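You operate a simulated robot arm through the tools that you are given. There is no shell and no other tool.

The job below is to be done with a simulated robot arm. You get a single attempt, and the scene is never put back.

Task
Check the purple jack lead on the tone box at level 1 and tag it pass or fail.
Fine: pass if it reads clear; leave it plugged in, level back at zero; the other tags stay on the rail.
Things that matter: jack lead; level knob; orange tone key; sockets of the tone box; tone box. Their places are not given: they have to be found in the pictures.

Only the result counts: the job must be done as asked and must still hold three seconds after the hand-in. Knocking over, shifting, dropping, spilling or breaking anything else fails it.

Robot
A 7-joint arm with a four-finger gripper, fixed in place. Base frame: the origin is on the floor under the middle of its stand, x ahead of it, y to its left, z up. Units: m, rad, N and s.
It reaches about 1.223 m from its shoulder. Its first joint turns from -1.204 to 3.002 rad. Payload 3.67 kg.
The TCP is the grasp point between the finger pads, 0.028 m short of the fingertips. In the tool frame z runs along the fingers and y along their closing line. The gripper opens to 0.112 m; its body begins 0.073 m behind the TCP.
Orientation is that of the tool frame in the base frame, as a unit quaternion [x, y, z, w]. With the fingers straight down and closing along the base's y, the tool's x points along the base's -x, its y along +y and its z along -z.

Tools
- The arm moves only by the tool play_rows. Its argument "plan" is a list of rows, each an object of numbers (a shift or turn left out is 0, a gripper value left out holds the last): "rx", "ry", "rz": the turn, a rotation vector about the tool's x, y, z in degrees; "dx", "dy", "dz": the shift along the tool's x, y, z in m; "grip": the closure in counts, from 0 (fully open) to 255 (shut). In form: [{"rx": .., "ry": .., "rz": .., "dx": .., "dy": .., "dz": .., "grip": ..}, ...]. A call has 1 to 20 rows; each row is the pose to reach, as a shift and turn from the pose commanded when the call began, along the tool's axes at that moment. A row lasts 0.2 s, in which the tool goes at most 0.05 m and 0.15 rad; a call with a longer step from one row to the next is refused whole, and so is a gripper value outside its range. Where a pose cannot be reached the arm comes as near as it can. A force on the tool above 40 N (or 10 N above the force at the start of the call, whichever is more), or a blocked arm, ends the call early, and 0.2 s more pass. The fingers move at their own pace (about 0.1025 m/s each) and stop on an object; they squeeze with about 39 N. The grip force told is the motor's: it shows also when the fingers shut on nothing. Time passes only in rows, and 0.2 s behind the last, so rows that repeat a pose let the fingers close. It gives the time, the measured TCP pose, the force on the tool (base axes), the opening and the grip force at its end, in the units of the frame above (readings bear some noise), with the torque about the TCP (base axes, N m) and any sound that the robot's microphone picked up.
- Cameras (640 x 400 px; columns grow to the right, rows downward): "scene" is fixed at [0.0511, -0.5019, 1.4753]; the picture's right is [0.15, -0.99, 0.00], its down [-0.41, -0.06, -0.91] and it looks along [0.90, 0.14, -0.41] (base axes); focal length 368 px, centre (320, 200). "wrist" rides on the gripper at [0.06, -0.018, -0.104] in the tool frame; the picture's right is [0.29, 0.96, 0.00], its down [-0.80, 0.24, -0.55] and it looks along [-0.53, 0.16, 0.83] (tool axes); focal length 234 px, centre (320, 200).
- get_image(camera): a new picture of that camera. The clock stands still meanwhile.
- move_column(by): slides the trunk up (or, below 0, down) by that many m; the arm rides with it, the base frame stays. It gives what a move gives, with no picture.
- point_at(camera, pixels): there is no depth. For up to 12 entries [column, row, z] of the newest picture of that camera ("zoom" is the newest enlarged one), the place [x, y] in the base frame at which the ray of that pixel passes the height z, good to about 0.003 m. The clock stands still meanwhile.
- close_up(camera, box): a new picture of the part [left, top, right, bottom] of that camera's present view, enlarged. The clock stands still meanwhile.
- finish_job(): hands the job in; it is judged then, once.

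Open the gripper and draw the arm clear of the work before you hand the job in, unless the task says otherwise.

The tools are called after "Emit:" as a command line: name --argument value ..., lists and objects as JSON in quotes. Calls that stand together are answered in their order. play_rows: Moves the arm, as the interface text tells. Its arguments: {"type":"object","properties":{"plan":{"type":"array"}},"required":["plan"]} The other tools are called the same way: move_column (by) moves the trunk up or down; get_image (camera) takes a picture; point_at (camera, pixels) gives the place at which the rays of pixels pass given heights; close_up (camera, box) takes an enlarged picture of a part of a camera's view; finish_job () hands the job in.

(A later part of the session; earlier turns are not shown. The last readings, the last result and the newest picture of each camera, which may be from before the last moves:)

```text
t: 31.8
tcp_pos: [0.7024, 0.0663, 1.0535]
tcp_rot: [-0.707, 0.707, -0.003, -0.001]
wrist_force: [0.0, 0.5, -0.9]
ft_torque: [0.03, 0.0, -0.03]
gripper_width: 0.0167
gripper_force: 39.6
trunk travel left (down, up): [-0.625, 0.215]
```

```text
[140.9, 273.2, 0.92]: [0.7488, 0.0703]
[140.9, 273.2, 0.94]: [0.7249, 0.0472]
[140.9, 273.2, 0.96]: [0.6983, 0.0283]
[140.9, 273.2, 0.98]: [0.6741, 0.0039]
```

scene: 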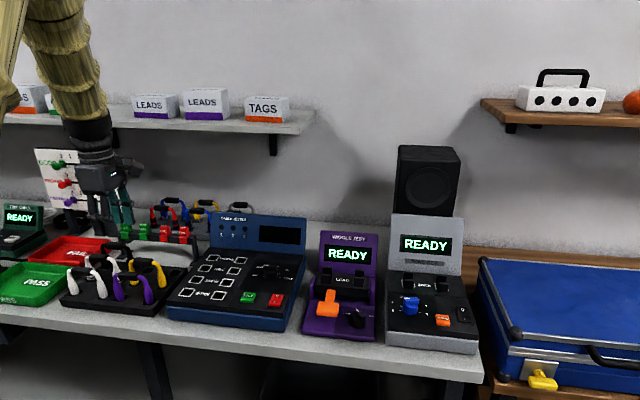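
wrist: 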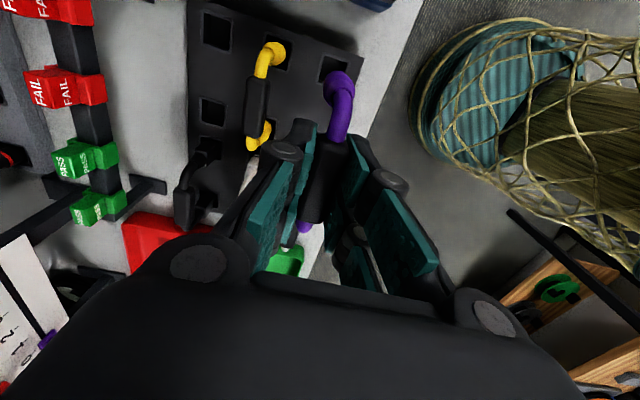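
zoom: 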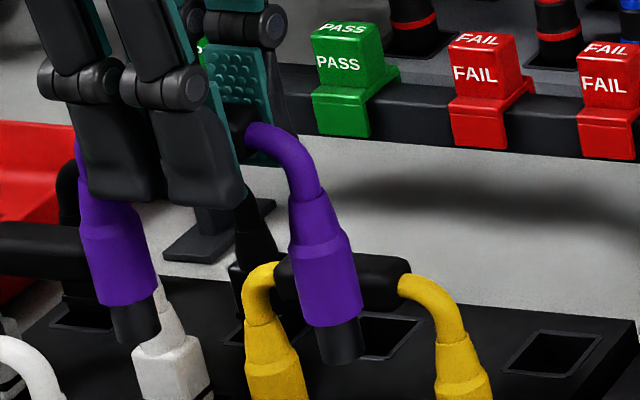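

The plug tips (black) hang about 97 mm below the TCP. I raise the lead to TCP z≈1.17 and carry it across to in front of the tone box.

Emit:
play_rows --plan '[{"dz": -0.04}, {"dz": -0.085}, {"dz": -0.117, "dx": 0.01}, {"dz": -0.117, "dx": 0.05, "dy": -0.004}, {"dz": -0.117, "dx": 0.096, "dy": -0.008}, {"dz": -0.117, "dx": 0.142, "dy": -0.012}, {"dz": -0.117, "dx": 0.188, "dy": -0.016}, {"dz": -0.117, "dx": 0.234, "dy": -0.02}, {"dz": -0.117, "dx": 0.28, "dy": -0.026}, {"dz": -0.117, "dx": 0.326, "dy": -0.032}, {"dz": -0.117, "dx": 0.372, "dy": -0.038}, {"dz": -0.117, "dx": 0.418, "dy": -0.044}, {"dz": -0.117, "dx": 0.464, "dy": -0.05}, {"dz": -0.117, "dx": 0.51, "dy": -0.056}, {"dz": -0.117, "dx": 0.556, "dy": -0.062}, {"dz": -0.117, "dx": 0.602, "dy": -0.068}, {"dz": -0.117, "dx": 0.648, "dy": -0.074}, {"dz": -0.117, "dx": 0.69, "dy": -0.078}, {"dz": -0.117, "dx": 0.708, "dy": -0.08}, {"dz": -0.117, "dx": 0.708, "dy": -0.08}]'

Emit:
get_image --camera "wrist"

Emit:
get_image --camera "scene"

```text
t: 36.0
tcp_pos: [0.7808, -0.6425, 1.1745]
tcp_rot: [0.707, -0.707, 0.002, 0.002]
wrist_force: [-0.1, 1.7, -0.9]
ft_torque: [-0.01, 0.0, 0.01]
gripper_width: 0.0168
gripper_force: 39.0
trunk travel left (down, up): [-0.625, 0.215]
```

```text
taken
```

wrist: 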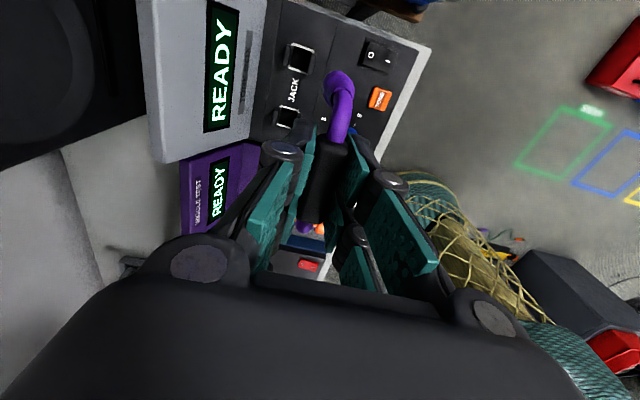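

```text
taken
```

scene: 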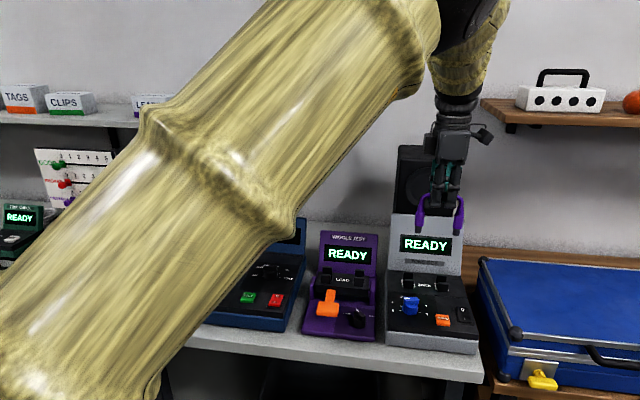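

The lead is held level above the tone box. I re-measure the sockets from this viewpoint with an enlarged picture before lowering.

Emit:
close_up --camera "wrist" --box '[250, 30, 378, 110]'

Emit:
close_up --camera "wrist" --box '[240, 70, 368, 150]'

Emit:
close_up --camera "scene" --box '[380, 160, 490, 300]'

```text
5.00 times, centred on (314, 70) of wrist
```

zoom: 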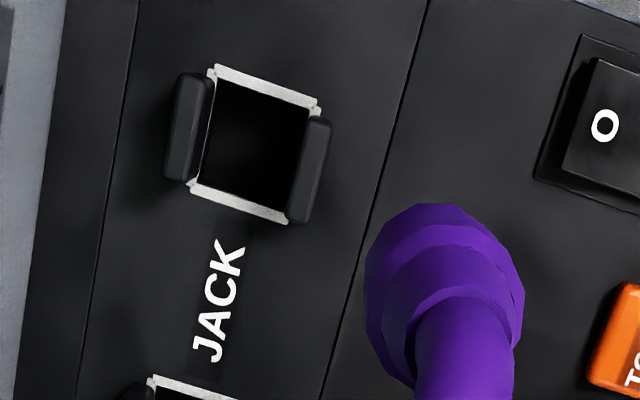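

```text
5.00 times, centred on (304, 110) of wrist
```

zoom: 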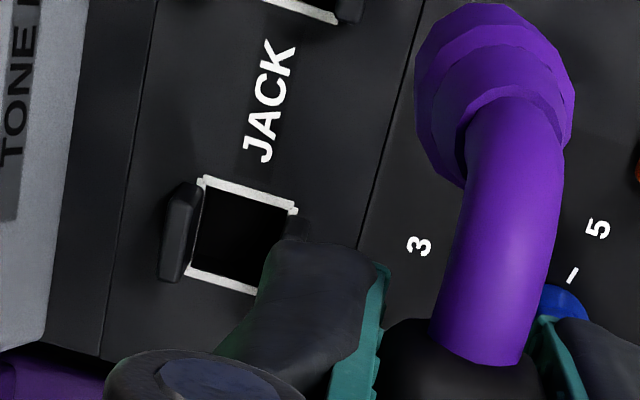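

```text
2.86 times, centred on (435, 230) of scene
```

zoom: 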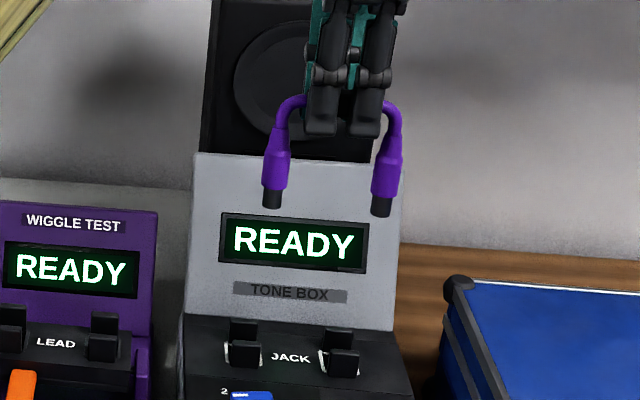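

I average the rays for the socket centres at (300.4,59.3) and (288.4,118).

Emit:
point_at --camera "wrist" --pixels '[[300.4, 59.3, 0.915], [300.4, 59.3, 0.915], [300.4, 59.3, 0.915], [300.4, 59.3, 0.915], [300.4, 59.3, 0.915], [300.4, 59.3, 0.915], [288.4, 118, 0.915], [288.4, 118, 0.915], [288.4, 118, 0.915], [288.4, 118, 0.915], [288.4, 118, 0.915], [288.4, 118, 0.915]]'

Emit:
close_up --camera "scene" --box '[415, 190, 479, 240]'

```text
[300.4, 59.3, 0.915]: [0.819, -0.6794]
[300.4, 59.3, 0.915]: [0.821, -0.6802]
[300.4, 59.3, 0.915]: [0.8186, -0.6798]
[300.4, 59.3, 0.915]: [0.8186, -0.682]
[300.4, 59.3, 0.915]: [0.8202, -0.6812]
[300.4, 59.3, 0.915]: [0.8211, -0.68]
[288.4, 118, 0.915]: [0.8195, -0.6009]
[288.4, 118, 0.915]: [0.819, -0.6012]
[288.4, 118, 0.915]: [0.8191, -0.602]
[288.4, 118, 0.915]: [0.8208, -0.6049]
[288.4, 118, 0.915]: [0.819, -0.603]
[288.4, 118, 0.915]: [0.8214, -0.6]
```

```text
8.00 times, centred on (447, 215) of scene
```

zoom: 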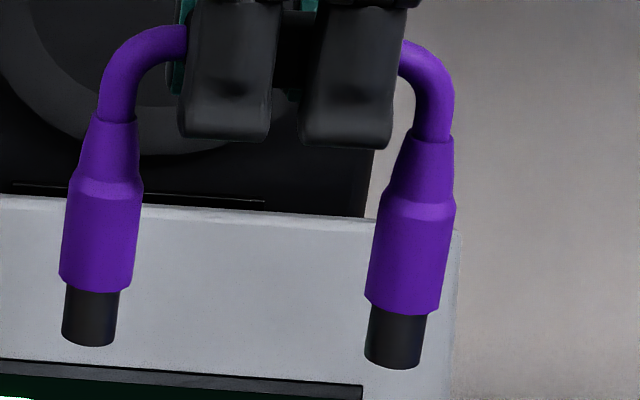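

Sockets average to (0.820,-0.680) and (0.820,-0.602), centre (0.820,-0.6412). I check the held plug tips' position with the scene camera.

Emit:
point_at --camera "scene" --pixels '[[418.1, 232, 1.0775], [418.1, 232, 1.0775], [418.1, 232, 1.0775], [418.1, 232, 1.0775], [456, 235.2, 1.0775], [456, 235.2, 1.0775], [456, 235.2, 1.0775], [456, 235.2, 1.0775]]'

```text
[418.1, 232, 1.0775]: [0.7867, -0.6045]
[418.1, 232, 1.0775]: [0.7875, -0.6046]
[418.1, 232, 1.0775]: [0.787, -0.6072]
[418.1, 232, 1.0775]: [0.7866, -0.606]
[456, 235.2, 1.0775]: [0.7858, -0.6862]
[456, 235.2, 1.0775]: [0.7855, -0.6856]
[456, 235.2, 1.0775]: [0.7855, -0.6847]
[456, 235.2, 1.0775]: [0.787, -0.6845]
```

The held plugs are centred about 2 mm to the right of the TCP. I move over the sockets (x≈0.820, y≈-0.640) and lower to TCP z≈1.07, tips about 50 mm above the panel.

Emit:
play_rows --plan '[{"dx": -0.001, "dy": -0.02}, {"dx": -0.002, "dy": -0.039}, {"dx": -0.002, "dy": -0.039, "dz": 0.03}, {"dx": -0.002, "dy": -0.039, "dz": 0.06}, {"dx": -0.002, "dy": -0.039, "dz": 0.085}, {"dx": -0.002, "dy": -0.039, "dz": 0.1045}, {"dx": -0.002, "dy": -0.039, "dz": 0.1045}, {"dx": -0.002, "dy": -0.039, "dz": 0.1045}]'

Emit:
get_image --camera "wrist"

Emit:
close_up --camera "scene" --box '[380, 210, 476, 310]'

Emit:
close_up --camera "wrist" --box '[230, 20, 390, 120]'

```text
t: 37.8
tcp_pos: [0.8222, -0.6423, 1.07]
tcp_rot: [-0.707, 0.707, -0.002, -0.002]
wrist_force: [-0.3, -0.1, -0.3]
ft_torque: [0.0, -0.02, -0.02]
gripper_width: 0.0168
gripper_force: 39.1
trunk travel left (down, up): [-0.625, 0.215]
```

```text
taken
```

wrist: 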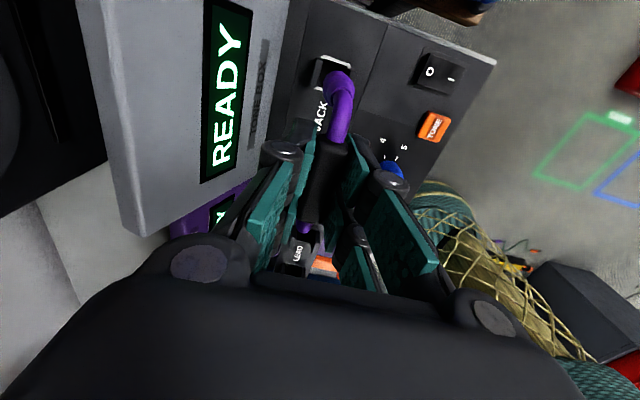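

```text
4.00 times, centred on (428, 260) of scene
```

zoom: 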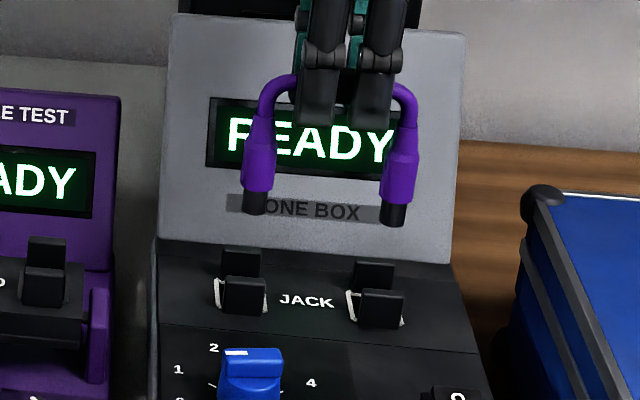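

```text
4.00 times, centred on (310, 70) of wrist
```

zoom: 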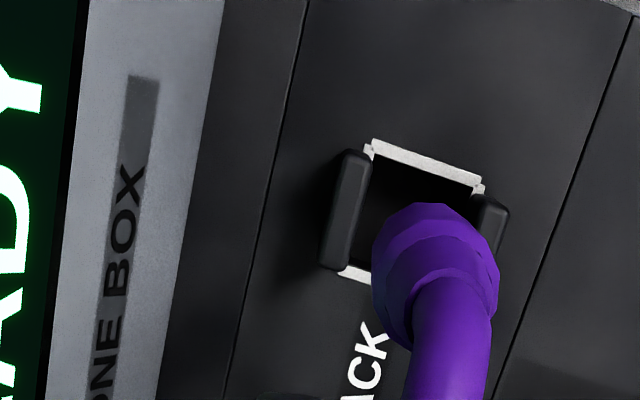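

Plug tips line up with the sockets to within 1–2 mm in both views (slightly right and near). I shift by 1 mm each way and lower to just inside the guide cheeks (TCP z≈1.02).

Emit:
play_rows --plan '[{"dx": -0.001, "dy": -0.001, "dz": 0.01}, {"dx": -0.001, "dy": -0.001, "dz": 0.022}, {"dx": -0.001, "dy": -0.001, "dz": 0.034}, {"dx": -0.001, "dy": -0.001, "dz": 0.044}, {"dx": -0.001, "dy": -0.001, "dz": 0.048}, {"dx": -0.001, "dy": -0.001, "dz": 0.048}]'

Emit:
get_image --camera "wrist"

Emit:
close_up --camera "scene" --box '[390, 230, 470, 310]'

Emit:
close_up --camera "wrist" --box '[240, 10, 400, 110]'

```text
t: 39.2
tcp_pos: [0.8213, -0.6408, 1.0217]
tcp_rot: [0.707, -0.707, 0.002, 0.001]
wrist_force: [0.0, -0.9, -0.6]
ft_torque: [-0.02, 0.03, 0.03]
gripper_width: 0.0169
gripper_force: 39.1
trunk travel left (down, up): [-0.625, 0.215]
```

```text
taken
```

wrist: 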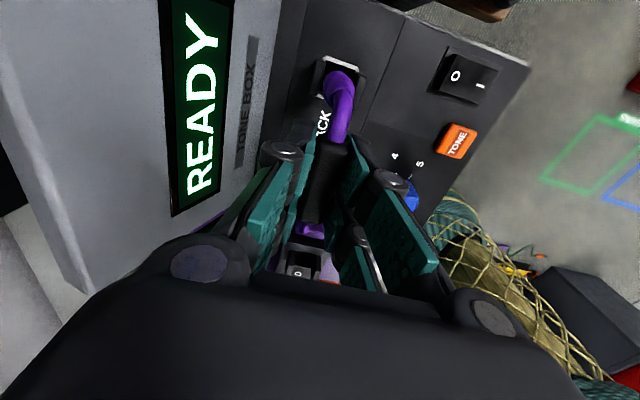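

```text
5.00 times, centred on (430, 270) of scene
```

zoom: 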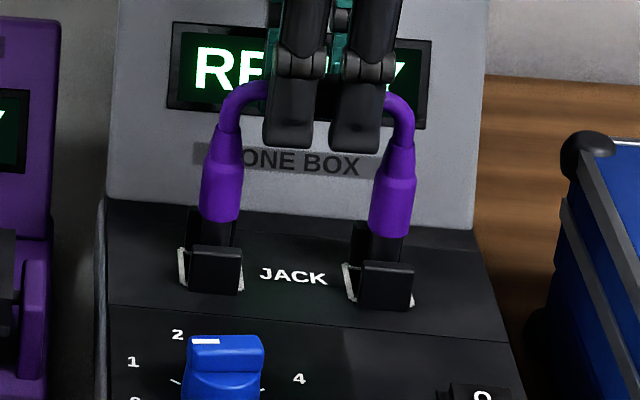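

```text
4.00 times, centred on (320, 60) of wrist
```

zoom: 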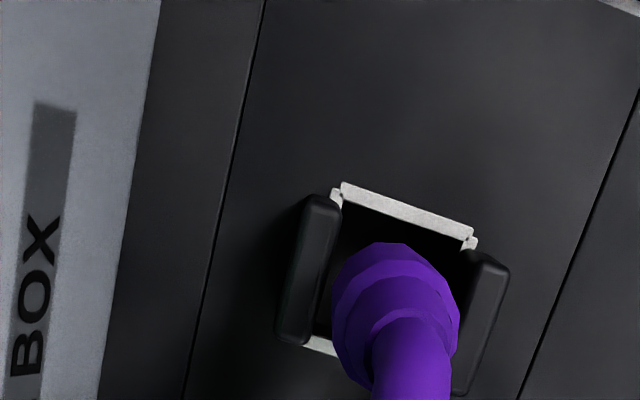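

The tips are at the sockets between the cheeks and well centred (axis at 391 vs socket centre 390 in the wrist zoom). I push down in small steps towards TCP z≈0.997.

Emit:
play_rows --plan '[{"dz": 0.004}, {"dz": 0.008}, {"dz": 0.012}, {"dz": 0.016}, {"dz": 0.02}, {"dz": 0.022}, {"dz": 0.022}]'

Emit:
close_up --camera "scene" --box '[390, 210, 480, 310]'

```text
t: 40.8
tcp_pos: [0.8213, -0.6405, 0.9998]
tcp_rot: [0.707, -0.707, 0.002, 0.002]
wrist_force: [0.7, -0.2, -1.8]
ft_torque: [0.0, -0.01, -0.02]
gripper_width: 0.017
gripper_force: 38.8
trunk travel left (down, up): [-0.625, 0.215]
```

```text
4.00 times, centred on (435, 260) of scene
```

zoom: 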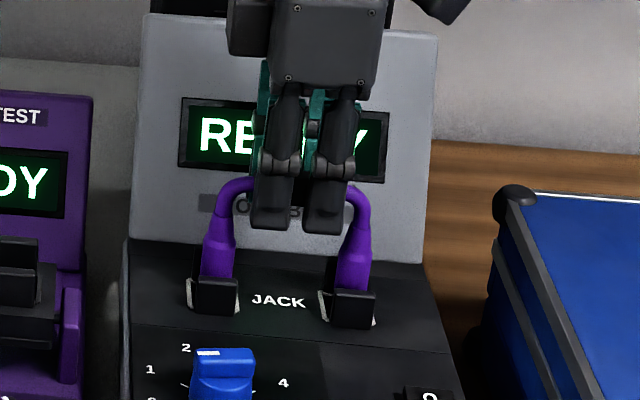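

Still no contact force at TCP z≈1.000. I continue down in 2 mm steps watching the force.

Emit:
play_rows --plan '[{"dz": 0.002}, {"dz": 0.004}, {"dz": 0.004}]'

```text
t: 41.6
tcp_pos: [0.8214, -0.6413, 0.9948]
tcp_rot: [0.708, -0.707, 0.001, 0.001]
wrist_force: [0.6, -0.1, -0.9]
ft_torque: [0.0, -0.02, 0.01]
gripper_width: 0.0166
gripper_force: 39.1
trunk travel left (down, up): [-0.625, 0.215]
```

Still free. I go on another few millimetres.

Emit:
play_rows --plan '[{"dz": 0.002}, {"dz": 0.004}, {"dz": 0.004}]'

Emit:
close_up --camera "scene" --box '[390, 240, 470, 310]'

Emit:
close_up --camera "wrist" --box '[240, 0, 400, 100]'

```text
t: 42.4
tcp_pos: [0.8226, -0.6399, 0.991]
tcp_rot: [0.708, -0.707, 0.002, 0.001]
wrist_force: [1.3, -0.3, -0.5]
ft_torque: [-0.04, 0.02, 0.0]
gripper_width: 0.0168
gripper_force: 38.6
trunk travel left (down, up): [-0.625, 0.215]
```

```text
5.71 times, centred on (430, 275) of scene
```

zoom: 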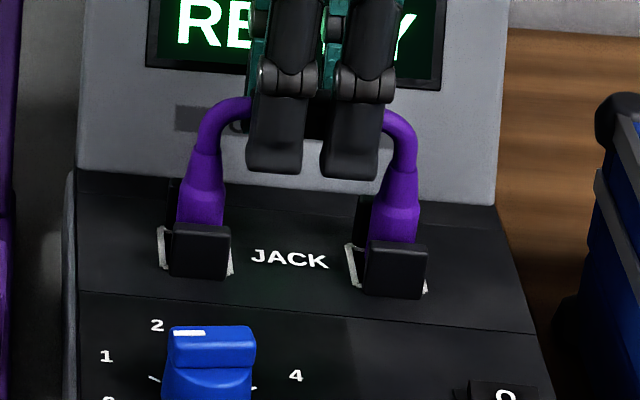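

```text
4.00 times, centred on (320, 50) of wrist
```

zoom: 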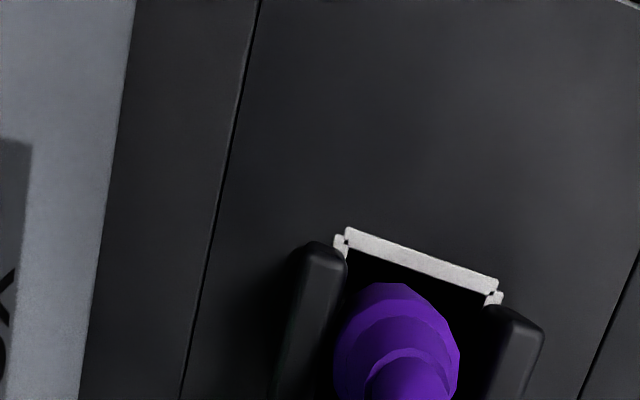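

The bodies are entering between the cheeks with hardly any force. I keep going down in small steps.

Emit:
play_rows --plan '[{"dz": 0.002}, {"dz": 0.004}, {"dz": 0.004}]'

```text
t: 43.2
tcp_pos: [0.8217, -0.6403, 0.9906]
tcp_rot: [0.707, -0.707, 0.004, 0.002]
wrist_force: [3.8, -5.3, 17.9]
ft_torque: [-0.04, -0.12, 0.01]
gripper_width: 0.0166
gripper_force: 38.5
trunk travel left (down, up): [-0.625, 0.215]
```

Contact now: 18 N upward at TCP z≈0.9906, which could be the seat. I look closely at the plugs.

Emit:
close_up --camera "scene" --box '[396, 260, 460, 300]'

Emit:
close_up --camera "wrist" --box '[260, 20, 388, 100]'

Emit:
get_image --camera "scene"

```text
10.00 times, centred on (428, 280) of scene
```

zoom: 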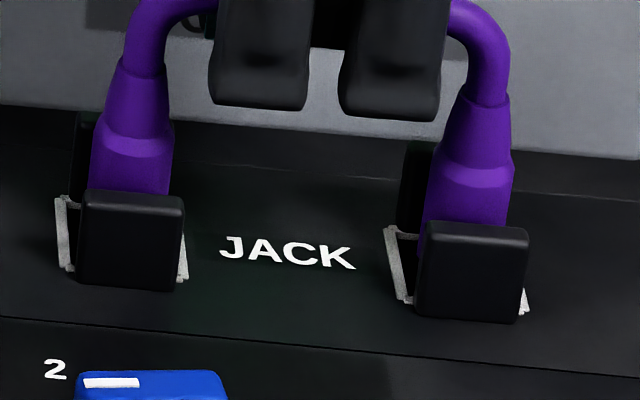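

```text
5.00 times, centred on (324, 60) of wrist
```

zoom: 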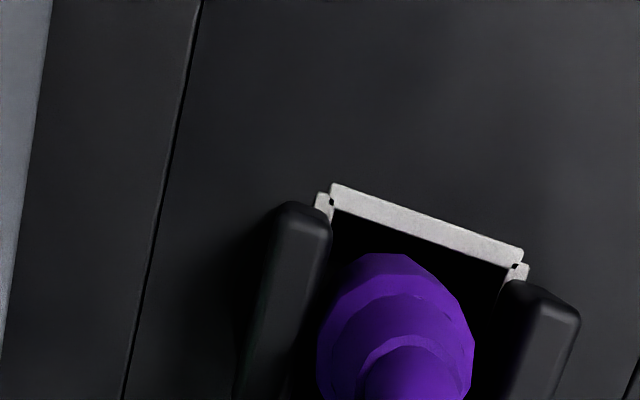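

```text
taken
```

scene: 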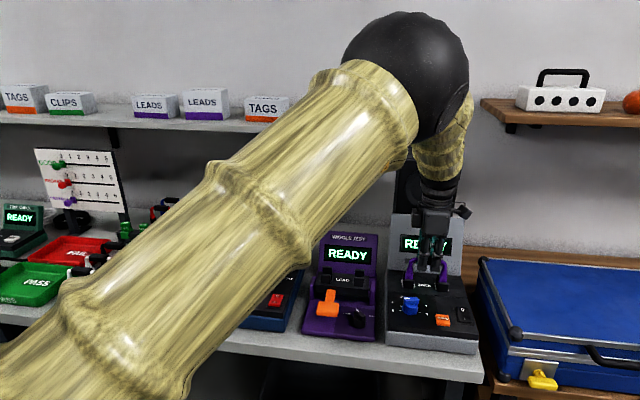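

Both bodies are between the cheeks and about 9 mm below the panel face by calculation. I press 2 mm more to check whether this is the real bottom.

Emit:
play_rows --plan '[{"dz": 0.001}, {"dz": 0.002}, {"dz": 0.002}]'

```text
t: 44.2
tcp_pos: [0.8222, -0.6396, 0.9899]
tcp_rot: [-0.707, 0.707, -0.004, 0.0]
wrist_force: [-4.9, -1.6, 13.1]
ft_torque: [0.43, 0.38, 0.16]
gripper_width: 0.0167
gripper_force: 38.9
trunk travel left (down, up): [-0.625, 0.215]
stopped in row 3: the force on the tool passed its limit at 41 N (the readings are from after the stop); the commanded pose is now the measured one
```

It is firmly on the bottom at z≈0.990. I open the fingers to about 35 mm to let the lead go.

Emit:
play_rows --plan '[{"dz": -0.001}, {"dz": -0.001, "grip": 215}, {"dz": -0.001, "grip": 176}, {"dz": -0.001, "grip": 176}, {"dz": -0.001, "grip": 176}]'

Emit:
close_up --camera "scene" --box '[390, 220, 470, 300]'

Emit:
get_image --camera "wrist"

```text
t: 45.4
tcp_pos: [0.8225, -0.6401, 0.9892]
tcp_rot: [0.707, -0.707, 0.003, 0.001]
wrist_force: [1.1, -0.7, 0.0]
ft_torque: [0.01, 0.01, -0.01]
gripper_width: 0.0345
gripper_force: 0.2
trunk travel left (down, up): [-0.625, 0.215]
```

```text
5.00 times, centred on (430, 260) of scene
```

zoom: 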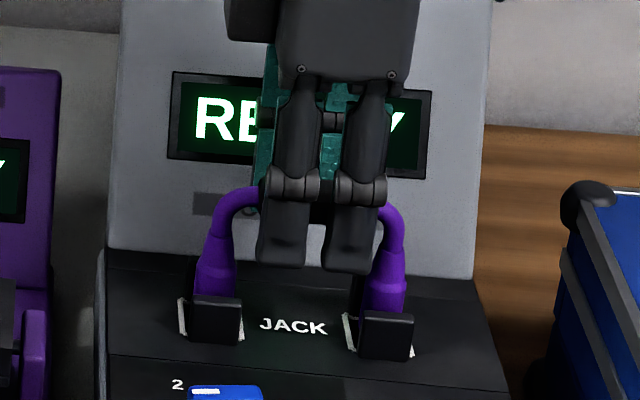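

```text
taken
```

wrist: 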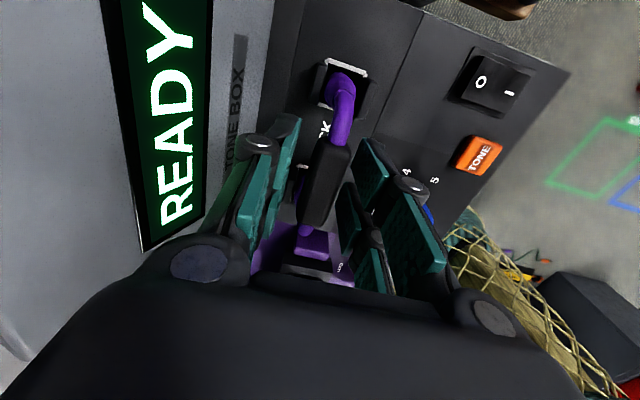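

Released with no force left and the lead stayed put. I lift straight up to TCP z≈1.10 and check the seated lead.

Emit:
play_rows --plan '[{"dz": -0.01}, {"dz": -0.025}, {"dz": -0.05}, {"dz": -0.08}, {"dz": -0.11}, {"dz": -0.13}, {"dz": -0.13}]'

Emit:
get_image --camera "wrist"

Emit:
close_up --camera "wrist" --box '[240, 20, 400, 145]'

Emit:
close_up --camera "scene" --box '[380, 200, 490, 350]'

```text
t: 47.0
tcp_pos: [0.8233, -0.6406, 1.1173]
tcp_rot: [-0.707, 0.707, -0.004, -0.001]
wrist_force: [0.4, 0.2, 0.1]
ft_torque: [0.0, 0.0, 0.01]
gripper_width: 0.0348
gripper_force: 0.1
trunk travel left (down, up): [-0.625, 0.215]
```

```text
taken
```

wrist: 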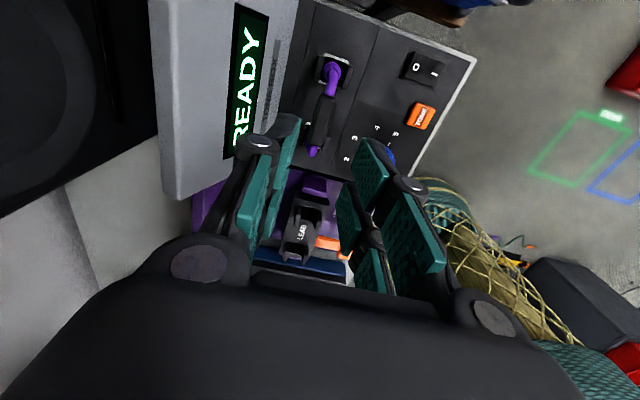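

```text
3.20 times, centred on (320, 82) of wrist
```

zoom: 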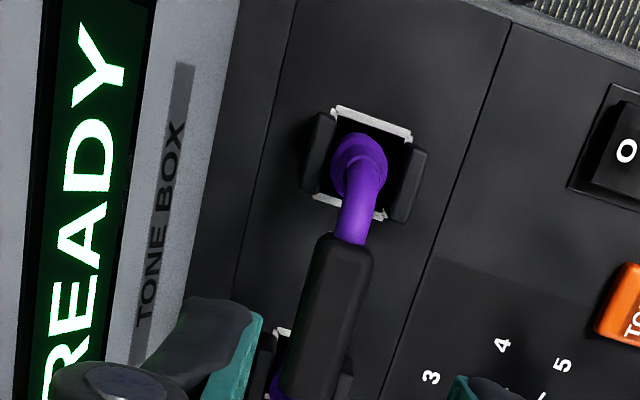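

```text
2.67 times, centred on (435, 275) of scene
```

zoom: 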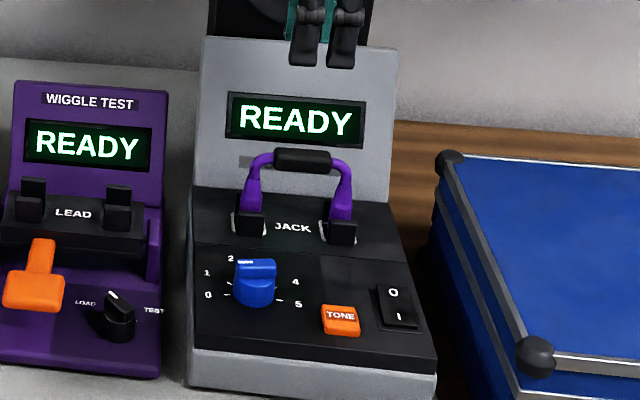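

The lead is seated with its handle low and level. Now the knob: I move so the wrist camera looks nearly straight down on it.

Emit:
play_rows --plan '[{"dx": -0.02, "dy": 0.03}, {"dx": -0.04, "dy": 0.06}, {"dx": -0.06, "dy": 0.09}, {"dx": -0.0766, "dy": 0.11, "dz": 0.01}, {"dx": -0.0766, "dy": 0.11, "dz": 0.027}, {"dx": -0.0766, "dy": 0.11, "dz": 0.027}]'

Emit:
get_image --camera "wrist"

Emit:
close_up --camera "wrist" --box '[270, 20, 430, 120]'

```text
t: 48.4
tcp_pos: [0.7126, -0.5627, 1.0928]
tcp_rot: [-0.707, 0.707, -0.005, -0.001]
wrist_force: [-0.6, 1.0, 0.4]
ft_torque: [-0.01, -0.01, -0.02]
gripper_width: 0.0346
gripper_force: 0.0
trunk travel left (down, up): [-0.625, 0.215]
```

```text
taken
```

wrist: 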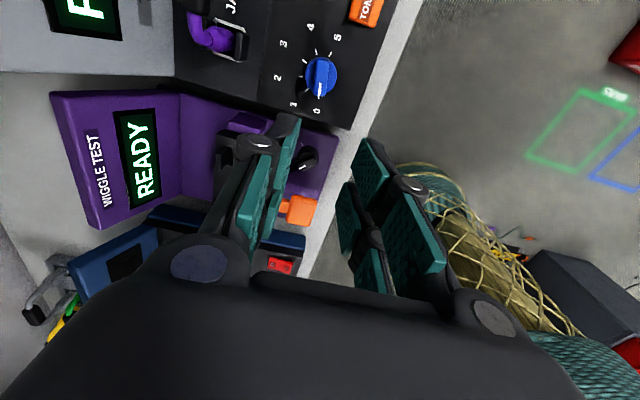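

```text
4.00 times, centred on (350, 70) of wrist
```

zoom: 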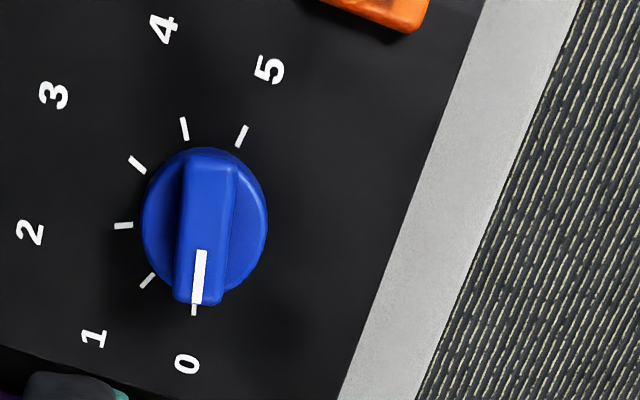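

The pointer is right on the 0 tick. I measure the knob bar's centre and direction, with several rays at bar-top height, plus ticks for the axis.

Emit:
point_at --camera "wrist" --pixels '[[321.25, 77, 0.95], [321.25, 77, 0.95], [321.25, 77, 0.95], [321.25, 77, 0.95], [322.2, 58.5, 0.95], [322.2, 58.5, 0.95], [322.2, 58.5, 0.95], [319.5, 95, 0.95], [319.5, 95, 0.95], [319.5, 95, 0.95], [318.5, 97.5, 0.912], [318.5, 97.5, 0.912]]'

Emit:
point_at --camera "wrist" --pixels '[[330.5, 54, 0.912], [330.5, 54, 0.912], [316, 52, 0.912], [316, 52, 0.912], [300.9, 76.4, 0.912], [300.9, 76.4, 0.912], [306.9, 90, 0.912], [306.9, 90, 0.912], [304.4, 60.9, 0.912], [304.4, 60.9, 0.912]]'

```text
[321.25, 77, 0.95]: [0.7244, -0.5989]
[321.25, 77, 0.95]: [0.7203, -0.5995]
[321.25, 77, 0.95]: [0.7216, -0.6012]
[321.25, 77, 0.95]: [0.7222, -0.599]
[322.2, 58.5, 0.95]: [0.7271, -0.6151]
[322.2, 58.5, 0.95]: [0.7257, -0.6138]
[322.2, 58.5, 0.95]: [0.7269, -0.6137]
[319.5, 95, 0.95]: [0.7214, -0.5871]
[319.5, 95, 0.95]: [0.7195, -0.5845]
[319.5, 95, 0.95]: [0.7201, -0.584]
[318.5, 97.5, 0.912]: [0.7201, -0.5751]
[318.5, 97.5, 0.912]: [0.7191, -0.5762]
```

```text
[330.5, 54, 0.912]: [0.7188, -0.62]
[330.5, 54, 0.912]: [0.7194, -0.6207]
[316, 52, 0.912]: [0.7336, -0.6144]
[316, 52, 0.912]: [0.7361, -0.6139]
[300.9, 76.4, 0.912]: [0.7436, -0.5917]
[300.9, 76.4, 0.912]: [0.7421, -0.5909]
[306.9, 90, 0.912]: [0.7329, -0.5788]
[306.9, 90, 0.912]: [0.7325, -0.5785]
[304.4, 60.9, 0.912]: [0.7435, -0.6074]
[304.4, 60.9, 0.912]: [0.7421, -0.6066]
```

The knob axis is at about (0.722,-0.599), the bar about 13 mm thick lying 10° off base y, top at z≈0.95. I move over it, turn the tool 10° to match, and lower to TCP z≈0.99.

Emit:
play_rows --plan '[{"dx": 0.018, "dy": -0.005, "rz": -5}, {"dx": 0.0363, "dy": -0.0096, "rz": -10}, {"dx": 0.0363, "dy": -0.0096, "dz": 0.03, "rz": -10}, {"dx": 0.0363, "dy": -0.0096, "dz": 0.06, "rz": -10}, {"dx": 0.0363, "dy": -0.0096, "dz": 0.085, "rz": -10}, {"dx": 0.0363, "dy": -0.0096, "dz": 0.1, "rz": -10}, {"dx": 0.0363, "dy": -0.0096, "dz": 0.1, "rz": -10}]'

Emit:
get_image --camera "wrist"

Emit:
close_up --camera "scene" --box '[375, 230, 475, 330]'

```text
t: 50.0
tcp_pos: [0.7227, -0.6005, 0.9923]
tcp_rot: [0.766, -0.643, 0.003, 0.001]
wrist_force: [0.0, -1.1, 0.1]
ft_torque: [0.0, -0.01, -0.03]
gripper_width: 0.0347
gripper_force: 0.0
trunk travel left (down, up): [-0.625, 0.215]
```

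```text
taken
```

wrist: 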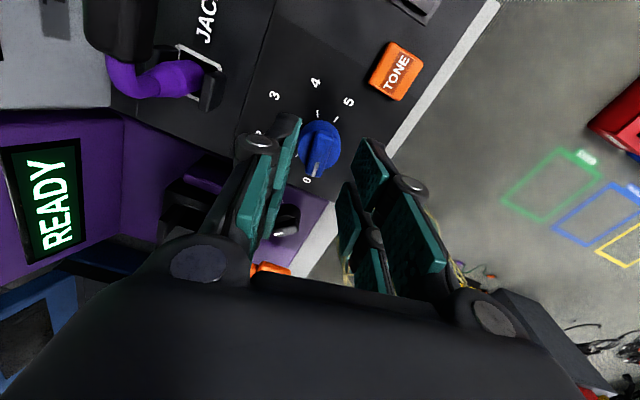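

```text
4.00 times, centred on (425, 280) of scene
```

zoom: 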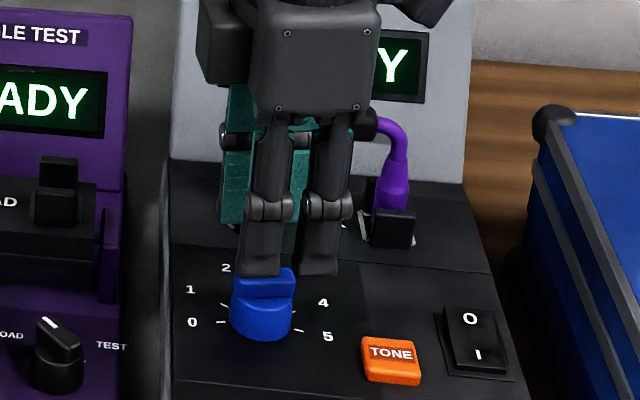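

The fingers hover astride the bar; the tool axis at bar-top height should project to about wrist (320,158). I enlarge to check the bar's centring between the pads.

Emit:
close_up --camera "wrist" --box '[260, 90, 388, 190]'

```text
4.00 times, centred on (324, 140) of wrist
```

zoom: 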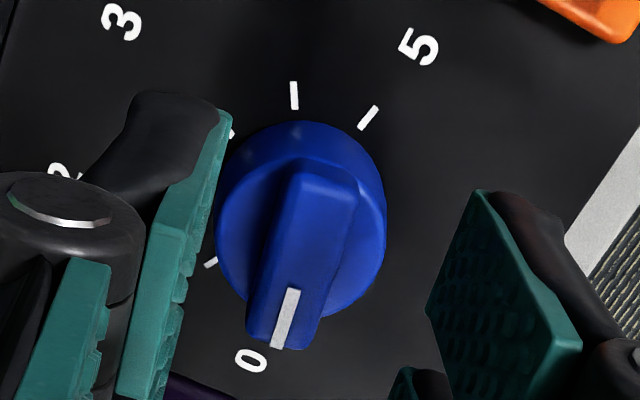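

The bar is centred between the pads and parallel to them within a few degrees. I lower to TCP z≈0.970 so the tips overlap the bar, watching for contact.

Emit:
play_rows --plan '[{"dz": 0.007}, {"dz": 0.014}, {"dz": 0.02}, {"dz": 0.022}, {"dz": 0.022}]'

Emit:
close_up --camera "scene" --box '[385, 260, 449, 324]'

Emit:
close_up --camera "wrist" --box '[260, 90, 388, 190]'

```text
t: 51.2
tcp_pos: [0.7205, -0.6006, 0.9684]
tcp_rot: [0.766, -0.642, 0.003, 0.002]
wrist_force: [-0.4, -0.1, 0.0]
ft_torque: [-0.05, -0.02, 0.0]
gripper_width: 0.0346
gripper_force: 0.1
trunk travel left (down, up): [-0.625, 0.215]
```

```text
6.25 times, centred on (417, 292) of scene
```

zoom: 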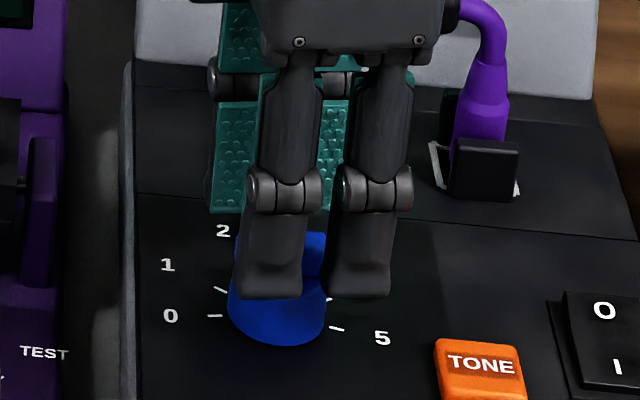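

```text
4.00 times, centred on (324, 140) of wrist
```

zoom: 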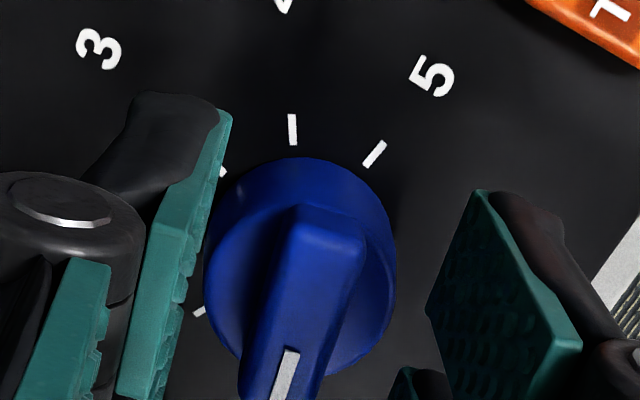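

The tips are now beside the bar. I close in steps to about 16 mm first, checking side force for centring.

Emit:
play_rows --plan '[{"grip": 205}, {"grip": 216}, {"grip": 216}]'

Emit:
play_rows --plan '[{"grip": 221}, {"grip": 224}, {"grip": 224}]'

```text
t: 52.0
tcp_pos: [0.7221, -0.6006, 0.9692]
tcp_rot: [0.766, -0.643, 0.003, 0.002]
wrist_force: [-0.4, 0.1, 0.1]
ft_torque: [0.01, 0.03, -0.03]
gripper_width: 0.0172
gripper_force: 0.1
trunk travel left (down, up): [-0.625, 0.215]
```

```text
t: 52.8
tcp_pos: [0.7224, -0.6009, 0.9693]
tcp_rot: [0.766, -0.643, 0.003, 0.001]
wrist_force: [0.8, 0.4, 0.4]
ft_torque: [0.02, 0.03, 0.01]
gripper_width: 0.0138
gripper_force: 0.1
trunk travel left (down, up): [-0.625, 0.215]
```

Opening 13.8 mm with no contact yet. I continue closing in small steps.

Emit:
play_rows --plan '[{"grip": 227}, {"grip": 229}, {"grip": 229}]'

Emit:
play_rows --plan '[{"grip": 232}, {"grip": 234}, {"grip": 234}]'

```text
t: 53.6
tcp_pos: [0.7226, -0.6002, 0.9684]
tcp_rot: [0.765, -0.643, 0.003, 0.001]
wrist_force: [-0.3, -0.2, -1.0]
ft_torque: [0.05, 0.02, 0.06]
gripper_width: 0.0127
gripper_force: 44.7
trunk travel left (down, up): [-0.625, 0.215]
```

```text
t: 54.4
tcp_pos: [0.7236, -0.6012, 0.9693]
tcp_rot: [0.766, -0.643, 0.002, 0.001]
wrist_force: [-0.5, 0.2, -0.8]
ft_torque: [-0.09, -0.01, -0.04]
gripper_width: 0.0132
gripper_force: 45.1
trunk travel left (down, up): [-0.625, 0.215]
```

The bar is held at about 13 mm with no side load. I turn it clockwise by 40° (one mark) in small steps.

Emit:
play_rows --plan '[{"rz": 5, "grip": 240}, {"rz": 10, "grip": 240}, {"rz": 15, "grip": 240}, {"rz": 20, "grip": 240}, {"rz": 25, "grip": 240}, {"rz": 30, "grip": 240}, {"rz": 35, "grip": 240}, {"rz": 40, "grip": 240}, {"rz": 40, "grip": 240}]'

Emit:
get_image --camera "wrist"

Emit:
close_up --camera "wrist" --box '[250, 110, 410, 230]'

Emit:
close_up --camera "scene" --box '[375, 200, 475, 330]'

```text
t: 56.4
tcp_pos: [0.7206, -0.6009, 0.9702]
tcp_rot: [-0.499, 0.867, -0.003, 0.0]
wrist_force: [-18.4, 4.2, -3.2]
ft_torque: [-0.9, 1.09, 0.04]
gripper_width: 0.013
gripper_force: 44.8
trunk travel left (down, up): [-0.625, 0.215]
```

```text
taken
```

wrist: 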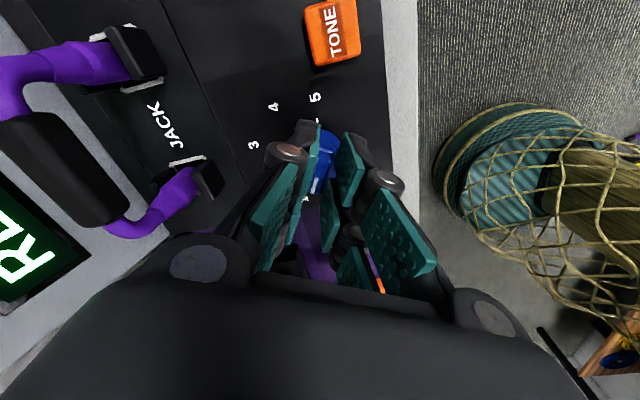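

```text
3.33 times, centred on (330, 170) of wrist
```

zoom: 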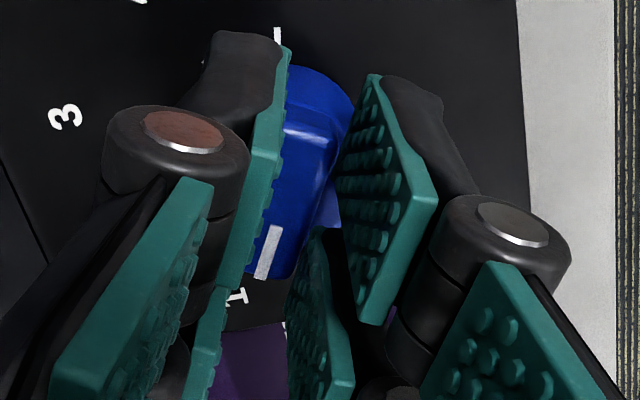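

```text
3.08 times, centred on (425, 265) of scene
```

zoom: 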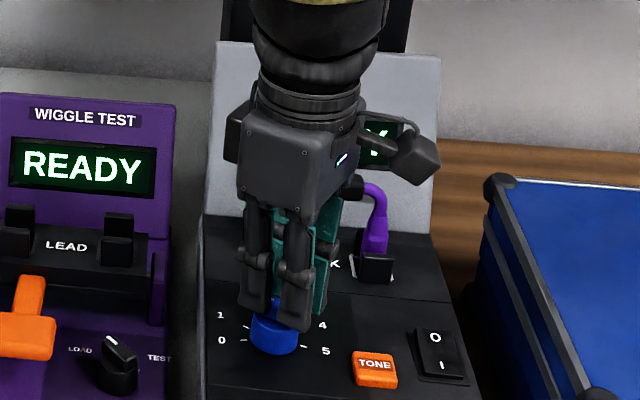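

The tool turned by 40° and the mark now points to 1, but there is an 18 N side load from a slight axis offset. I ease the hand 3 mm toward -x to remove it before letting go.

Emit:
play_rows --plan '[{"dx": 0.0008, "dy": 0.0013}, {"dx": 0.0015, "dy": 0.0026}, {"dx": 0.0015, "dy": 0.0026}]'

```text
t: 57.2
tcp_pos: [0.7198, -0.5999, 0.9699]
tcp_rot: [-0.5, 0.866, -0.005, 0.001]
wrist_force: [-3.4, 2.1, -5.7]
ft_torque: [-0.62, 0.32, 0.02]
gripper_width: 0.0127
gripper_force: 45.0
trunk travel left (down, up): [-0.625, 0.215]
```

The side load is down to 3 N. I open the fingers to about 35 mm and then rise 30 mm.

Emit:
play_rows --plan '[{"grip": 220}, {"grip": 200}, {"grip": 176}, {"grip": 176}]'

Emit:
play_rows --plan '[{"dz": -0.01}, {"dz": -0.03}, {"dz": -0.06}, {"dz": -0.09}, {"dz": -0.11}, {"dz": -0.11}]'

Emit:
get_image --camera "wrist"

Emit:
close_up --camera "wrist" --box '[250, 40, 410, 160]'

Emit:
close_up --camera "scene" --box '[380, 230, 490, 340]'

```text
t: 58.2
tcp_pos: [0.7189, -0.6004, 0.9689]
tcp_rot: [-0.5, 0.866, -0.004, 0.001]
wrist_force: [0.7, -0.9, -0.3]
ft_torque: [0.0, 0.02, 0.01]
gripper_width: 0.0347
gripper_force: 0.1
trunk travel left (down, up): [-0.625, 0.215]
```

```text
t: 59.6
tcp_pos: [0.7188, -0.6014, 1.0781]
tcp_rot: [-0.5, 0.866, -0.003, 0.0]
wrist_force: [-0.4, -0.4, -0.2]
ft_torque: [-0.01, 0.01, 0.01]
gripper_width: 0.0346
gripper_force: 0.1
trunk travel left (down, up): [-0.625, 0.215]
```

```text
taken
```

wrist: 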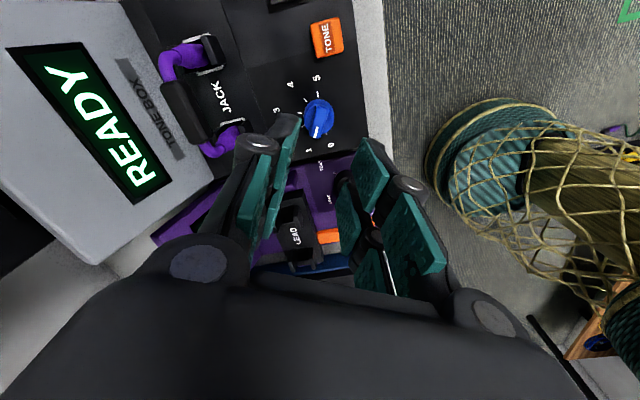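

```text
3.33 times, centred on (330, 100) of wrist
```

zoom: 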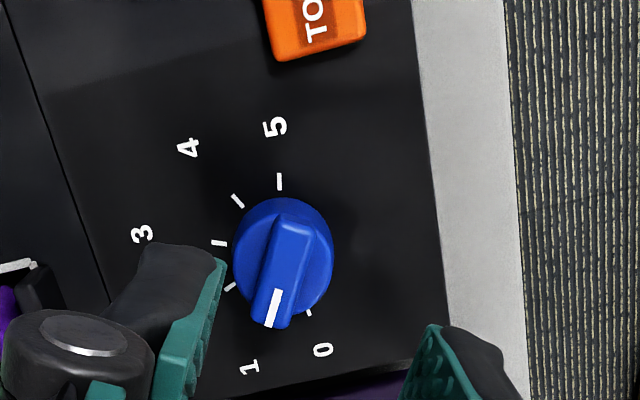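

```text
3.64 times, centred on (435, 285) of scene
```

zoom: 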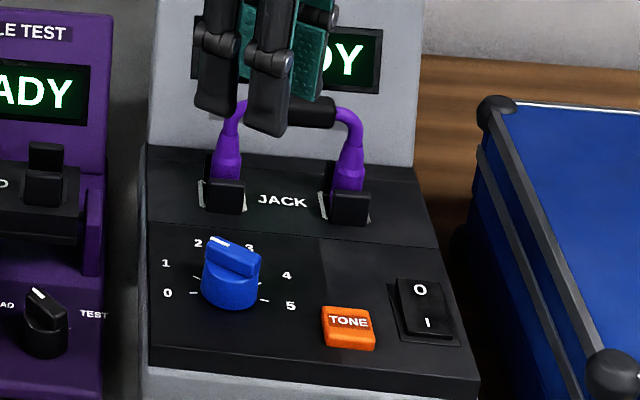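

The mark appears to point at 1. I verify the bar's direction numerically with rays along the bar top.

Emit:
point_at --camera "wrist" --pixels '[[323.4, 106.6, 0.95], [323.4, 106.6, 0.95], [323.4, 106.6, 0.95], [323.4, 106.6, 0.95], [317.4, 127, 0.95], [317.4, 127, 0.95], [317.4, 127, 0.95], [314.7, 138.1, 0.95], [314.7, 138.1, 0.95], [314.7, 138.1, 0.95], [314.7, 138.1, 0.95]]'

Emit:
close_up --camera "wrist" --box '[285, 85, 349, 149]'

```text
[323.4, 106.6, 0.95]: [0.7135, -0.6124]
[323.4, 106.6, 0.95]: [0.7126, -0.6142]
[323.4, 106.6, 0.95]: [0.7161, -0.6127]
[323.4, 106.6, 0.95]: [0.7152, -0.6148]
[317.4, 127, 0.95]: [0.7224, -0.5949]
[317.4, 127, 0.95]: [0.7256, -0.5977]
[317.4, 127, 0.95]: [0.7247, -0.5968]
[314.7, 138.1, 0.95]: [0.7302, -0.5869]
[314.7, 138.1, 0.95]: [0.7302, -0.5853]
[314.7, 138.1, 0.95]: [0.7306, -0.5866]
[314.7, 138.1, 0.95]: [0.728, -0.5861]
```

```text
6.25 times, centred on (317, 117) of wrist
```

zoom: 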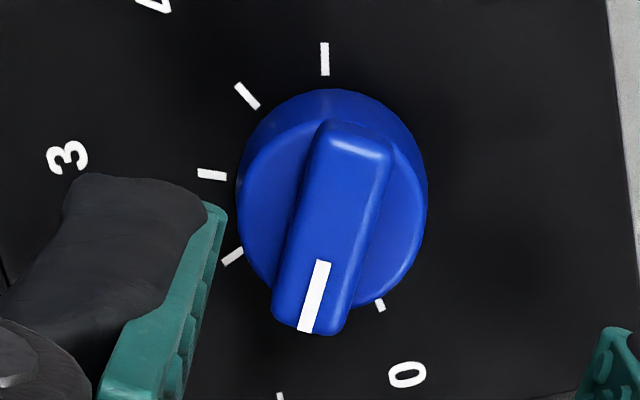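

The bar lies at 29.6° from base y, exactly the level-1 direction (30°). Next the TONE key: I turn back to the square orientation, shut the fingers and hover near it.

Emit:
play_rows --plan '[{"rz": -6, "dx": 0.01, "dy": -0.001, "grip": 255}, {"rz": -12, "dx": 0.02, "dy": -0.002, "grip": 255}, {"rz": -18, "dx": 0.03, "dy": -0.003, "grip": 255}, {"rz": -24, "dx": 0.04, "dy": -0.004, "dz": 0.01, "grip": 255}, {"rz": -30, "dx": 0.0512, "dy": -0.0056, "dz": 0.03, "grip": 255}, {"rz": -30, "dx": 0.0512, "dy": -0.0056, "dz": 0.05, "grip": 255}, {"rz": -30, "dx": 0.0512, "dy": -0.0056, "dz": 0.05, "grip": 255}]'

Emit:
get_image --camera "wrist"

Emit:
close_up --camera "wrist" --box '[250, 60, 410, 180]'

Emit:
close_up --camera "scene" --box '[380, 230, 490, 340]'

```text
t: 61.2
tcp_pos: [0.6984, -0.6476, 1.0308]
tcp_rot: [-0.707, 0.707, -0.003, -0.002]
wrist_force: [0.6, 0.0, 0.1]
ft_torque: [0.02, -0.02, 0.01]
gripper_width: 0.0001
gripper_force: 35.8
trunk travel left (down, up): [-0.625, 0.215]
```

```text
taken
```

wrist: 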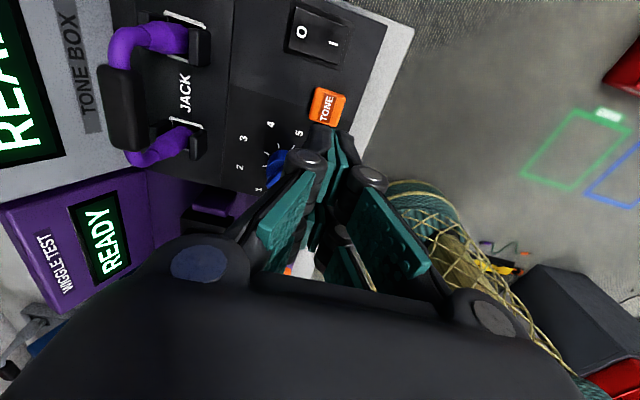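

```text
3.33 times, centred on (330, 120) of wrist
```

zoom: 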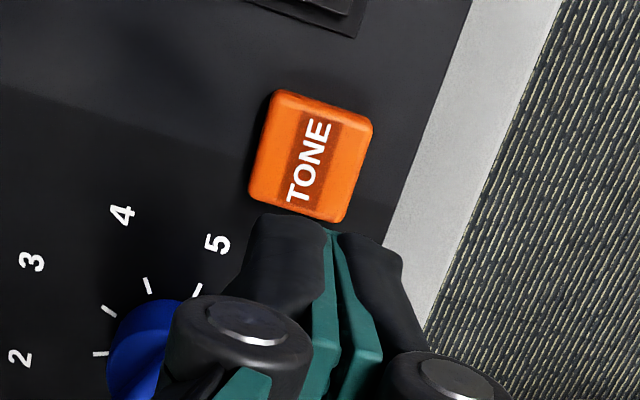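

```text
3.64 times, centred on (435, 285) of scene
```

zoom: 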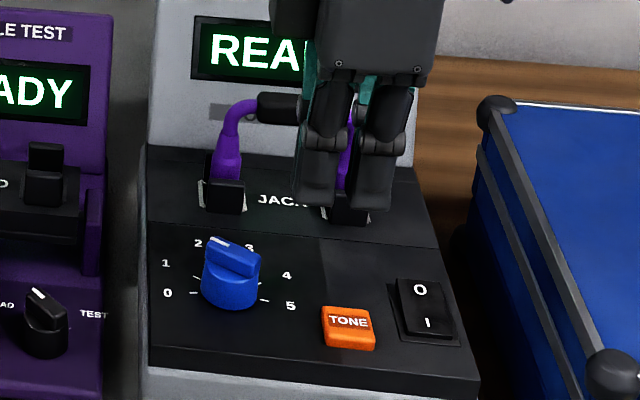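

The shut fingers hover above and slightly left of the key. I lower to TCP z≈0.957 (tips ~1 cm above the key) and check the aim.

Emit:
play_rows --plan '[{"dz": 0.025}, {"dz": 0.05}, {"dz": 0.068}, {"dz": 0.073}, {"dz": 0.073}]'

Emit:
close_up --camera "wrist" --box '[250, 60, 410, 180]'

Emit:
close_up --camera "scene" --box '[390, 250, 480, 340]'

```text
t: 62.4
tcp_pos: [0.7, -0.6487, 0.9571]
tcp_rot: [-0.707, 0.707, -0.004, -0.001]
wrist_force: [0.2, -0.5, -0.2]
ft_torque: [0.01, -0.02, 0.01]
gripper_width: 0.0002
gripper_force: 35.8
trunk travel left (down, up): [-0.625, 0.215]
```

```text
3.33 times, centred on (330, 120) of wrist
```

zoom: 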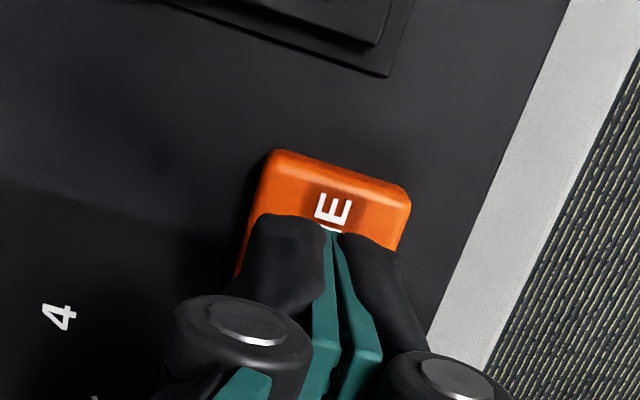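

```text
4.44 times, centred on (435, 295) of scene
```

zoom: 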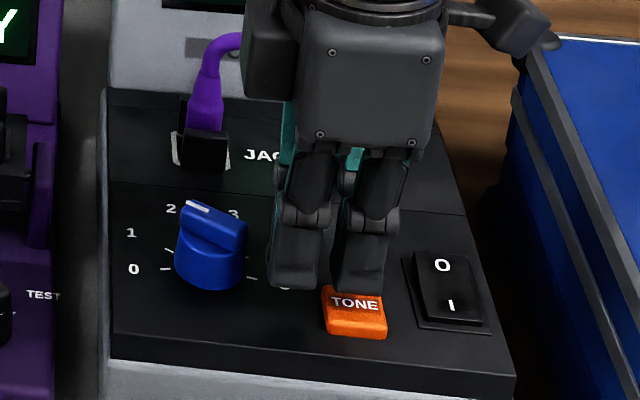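

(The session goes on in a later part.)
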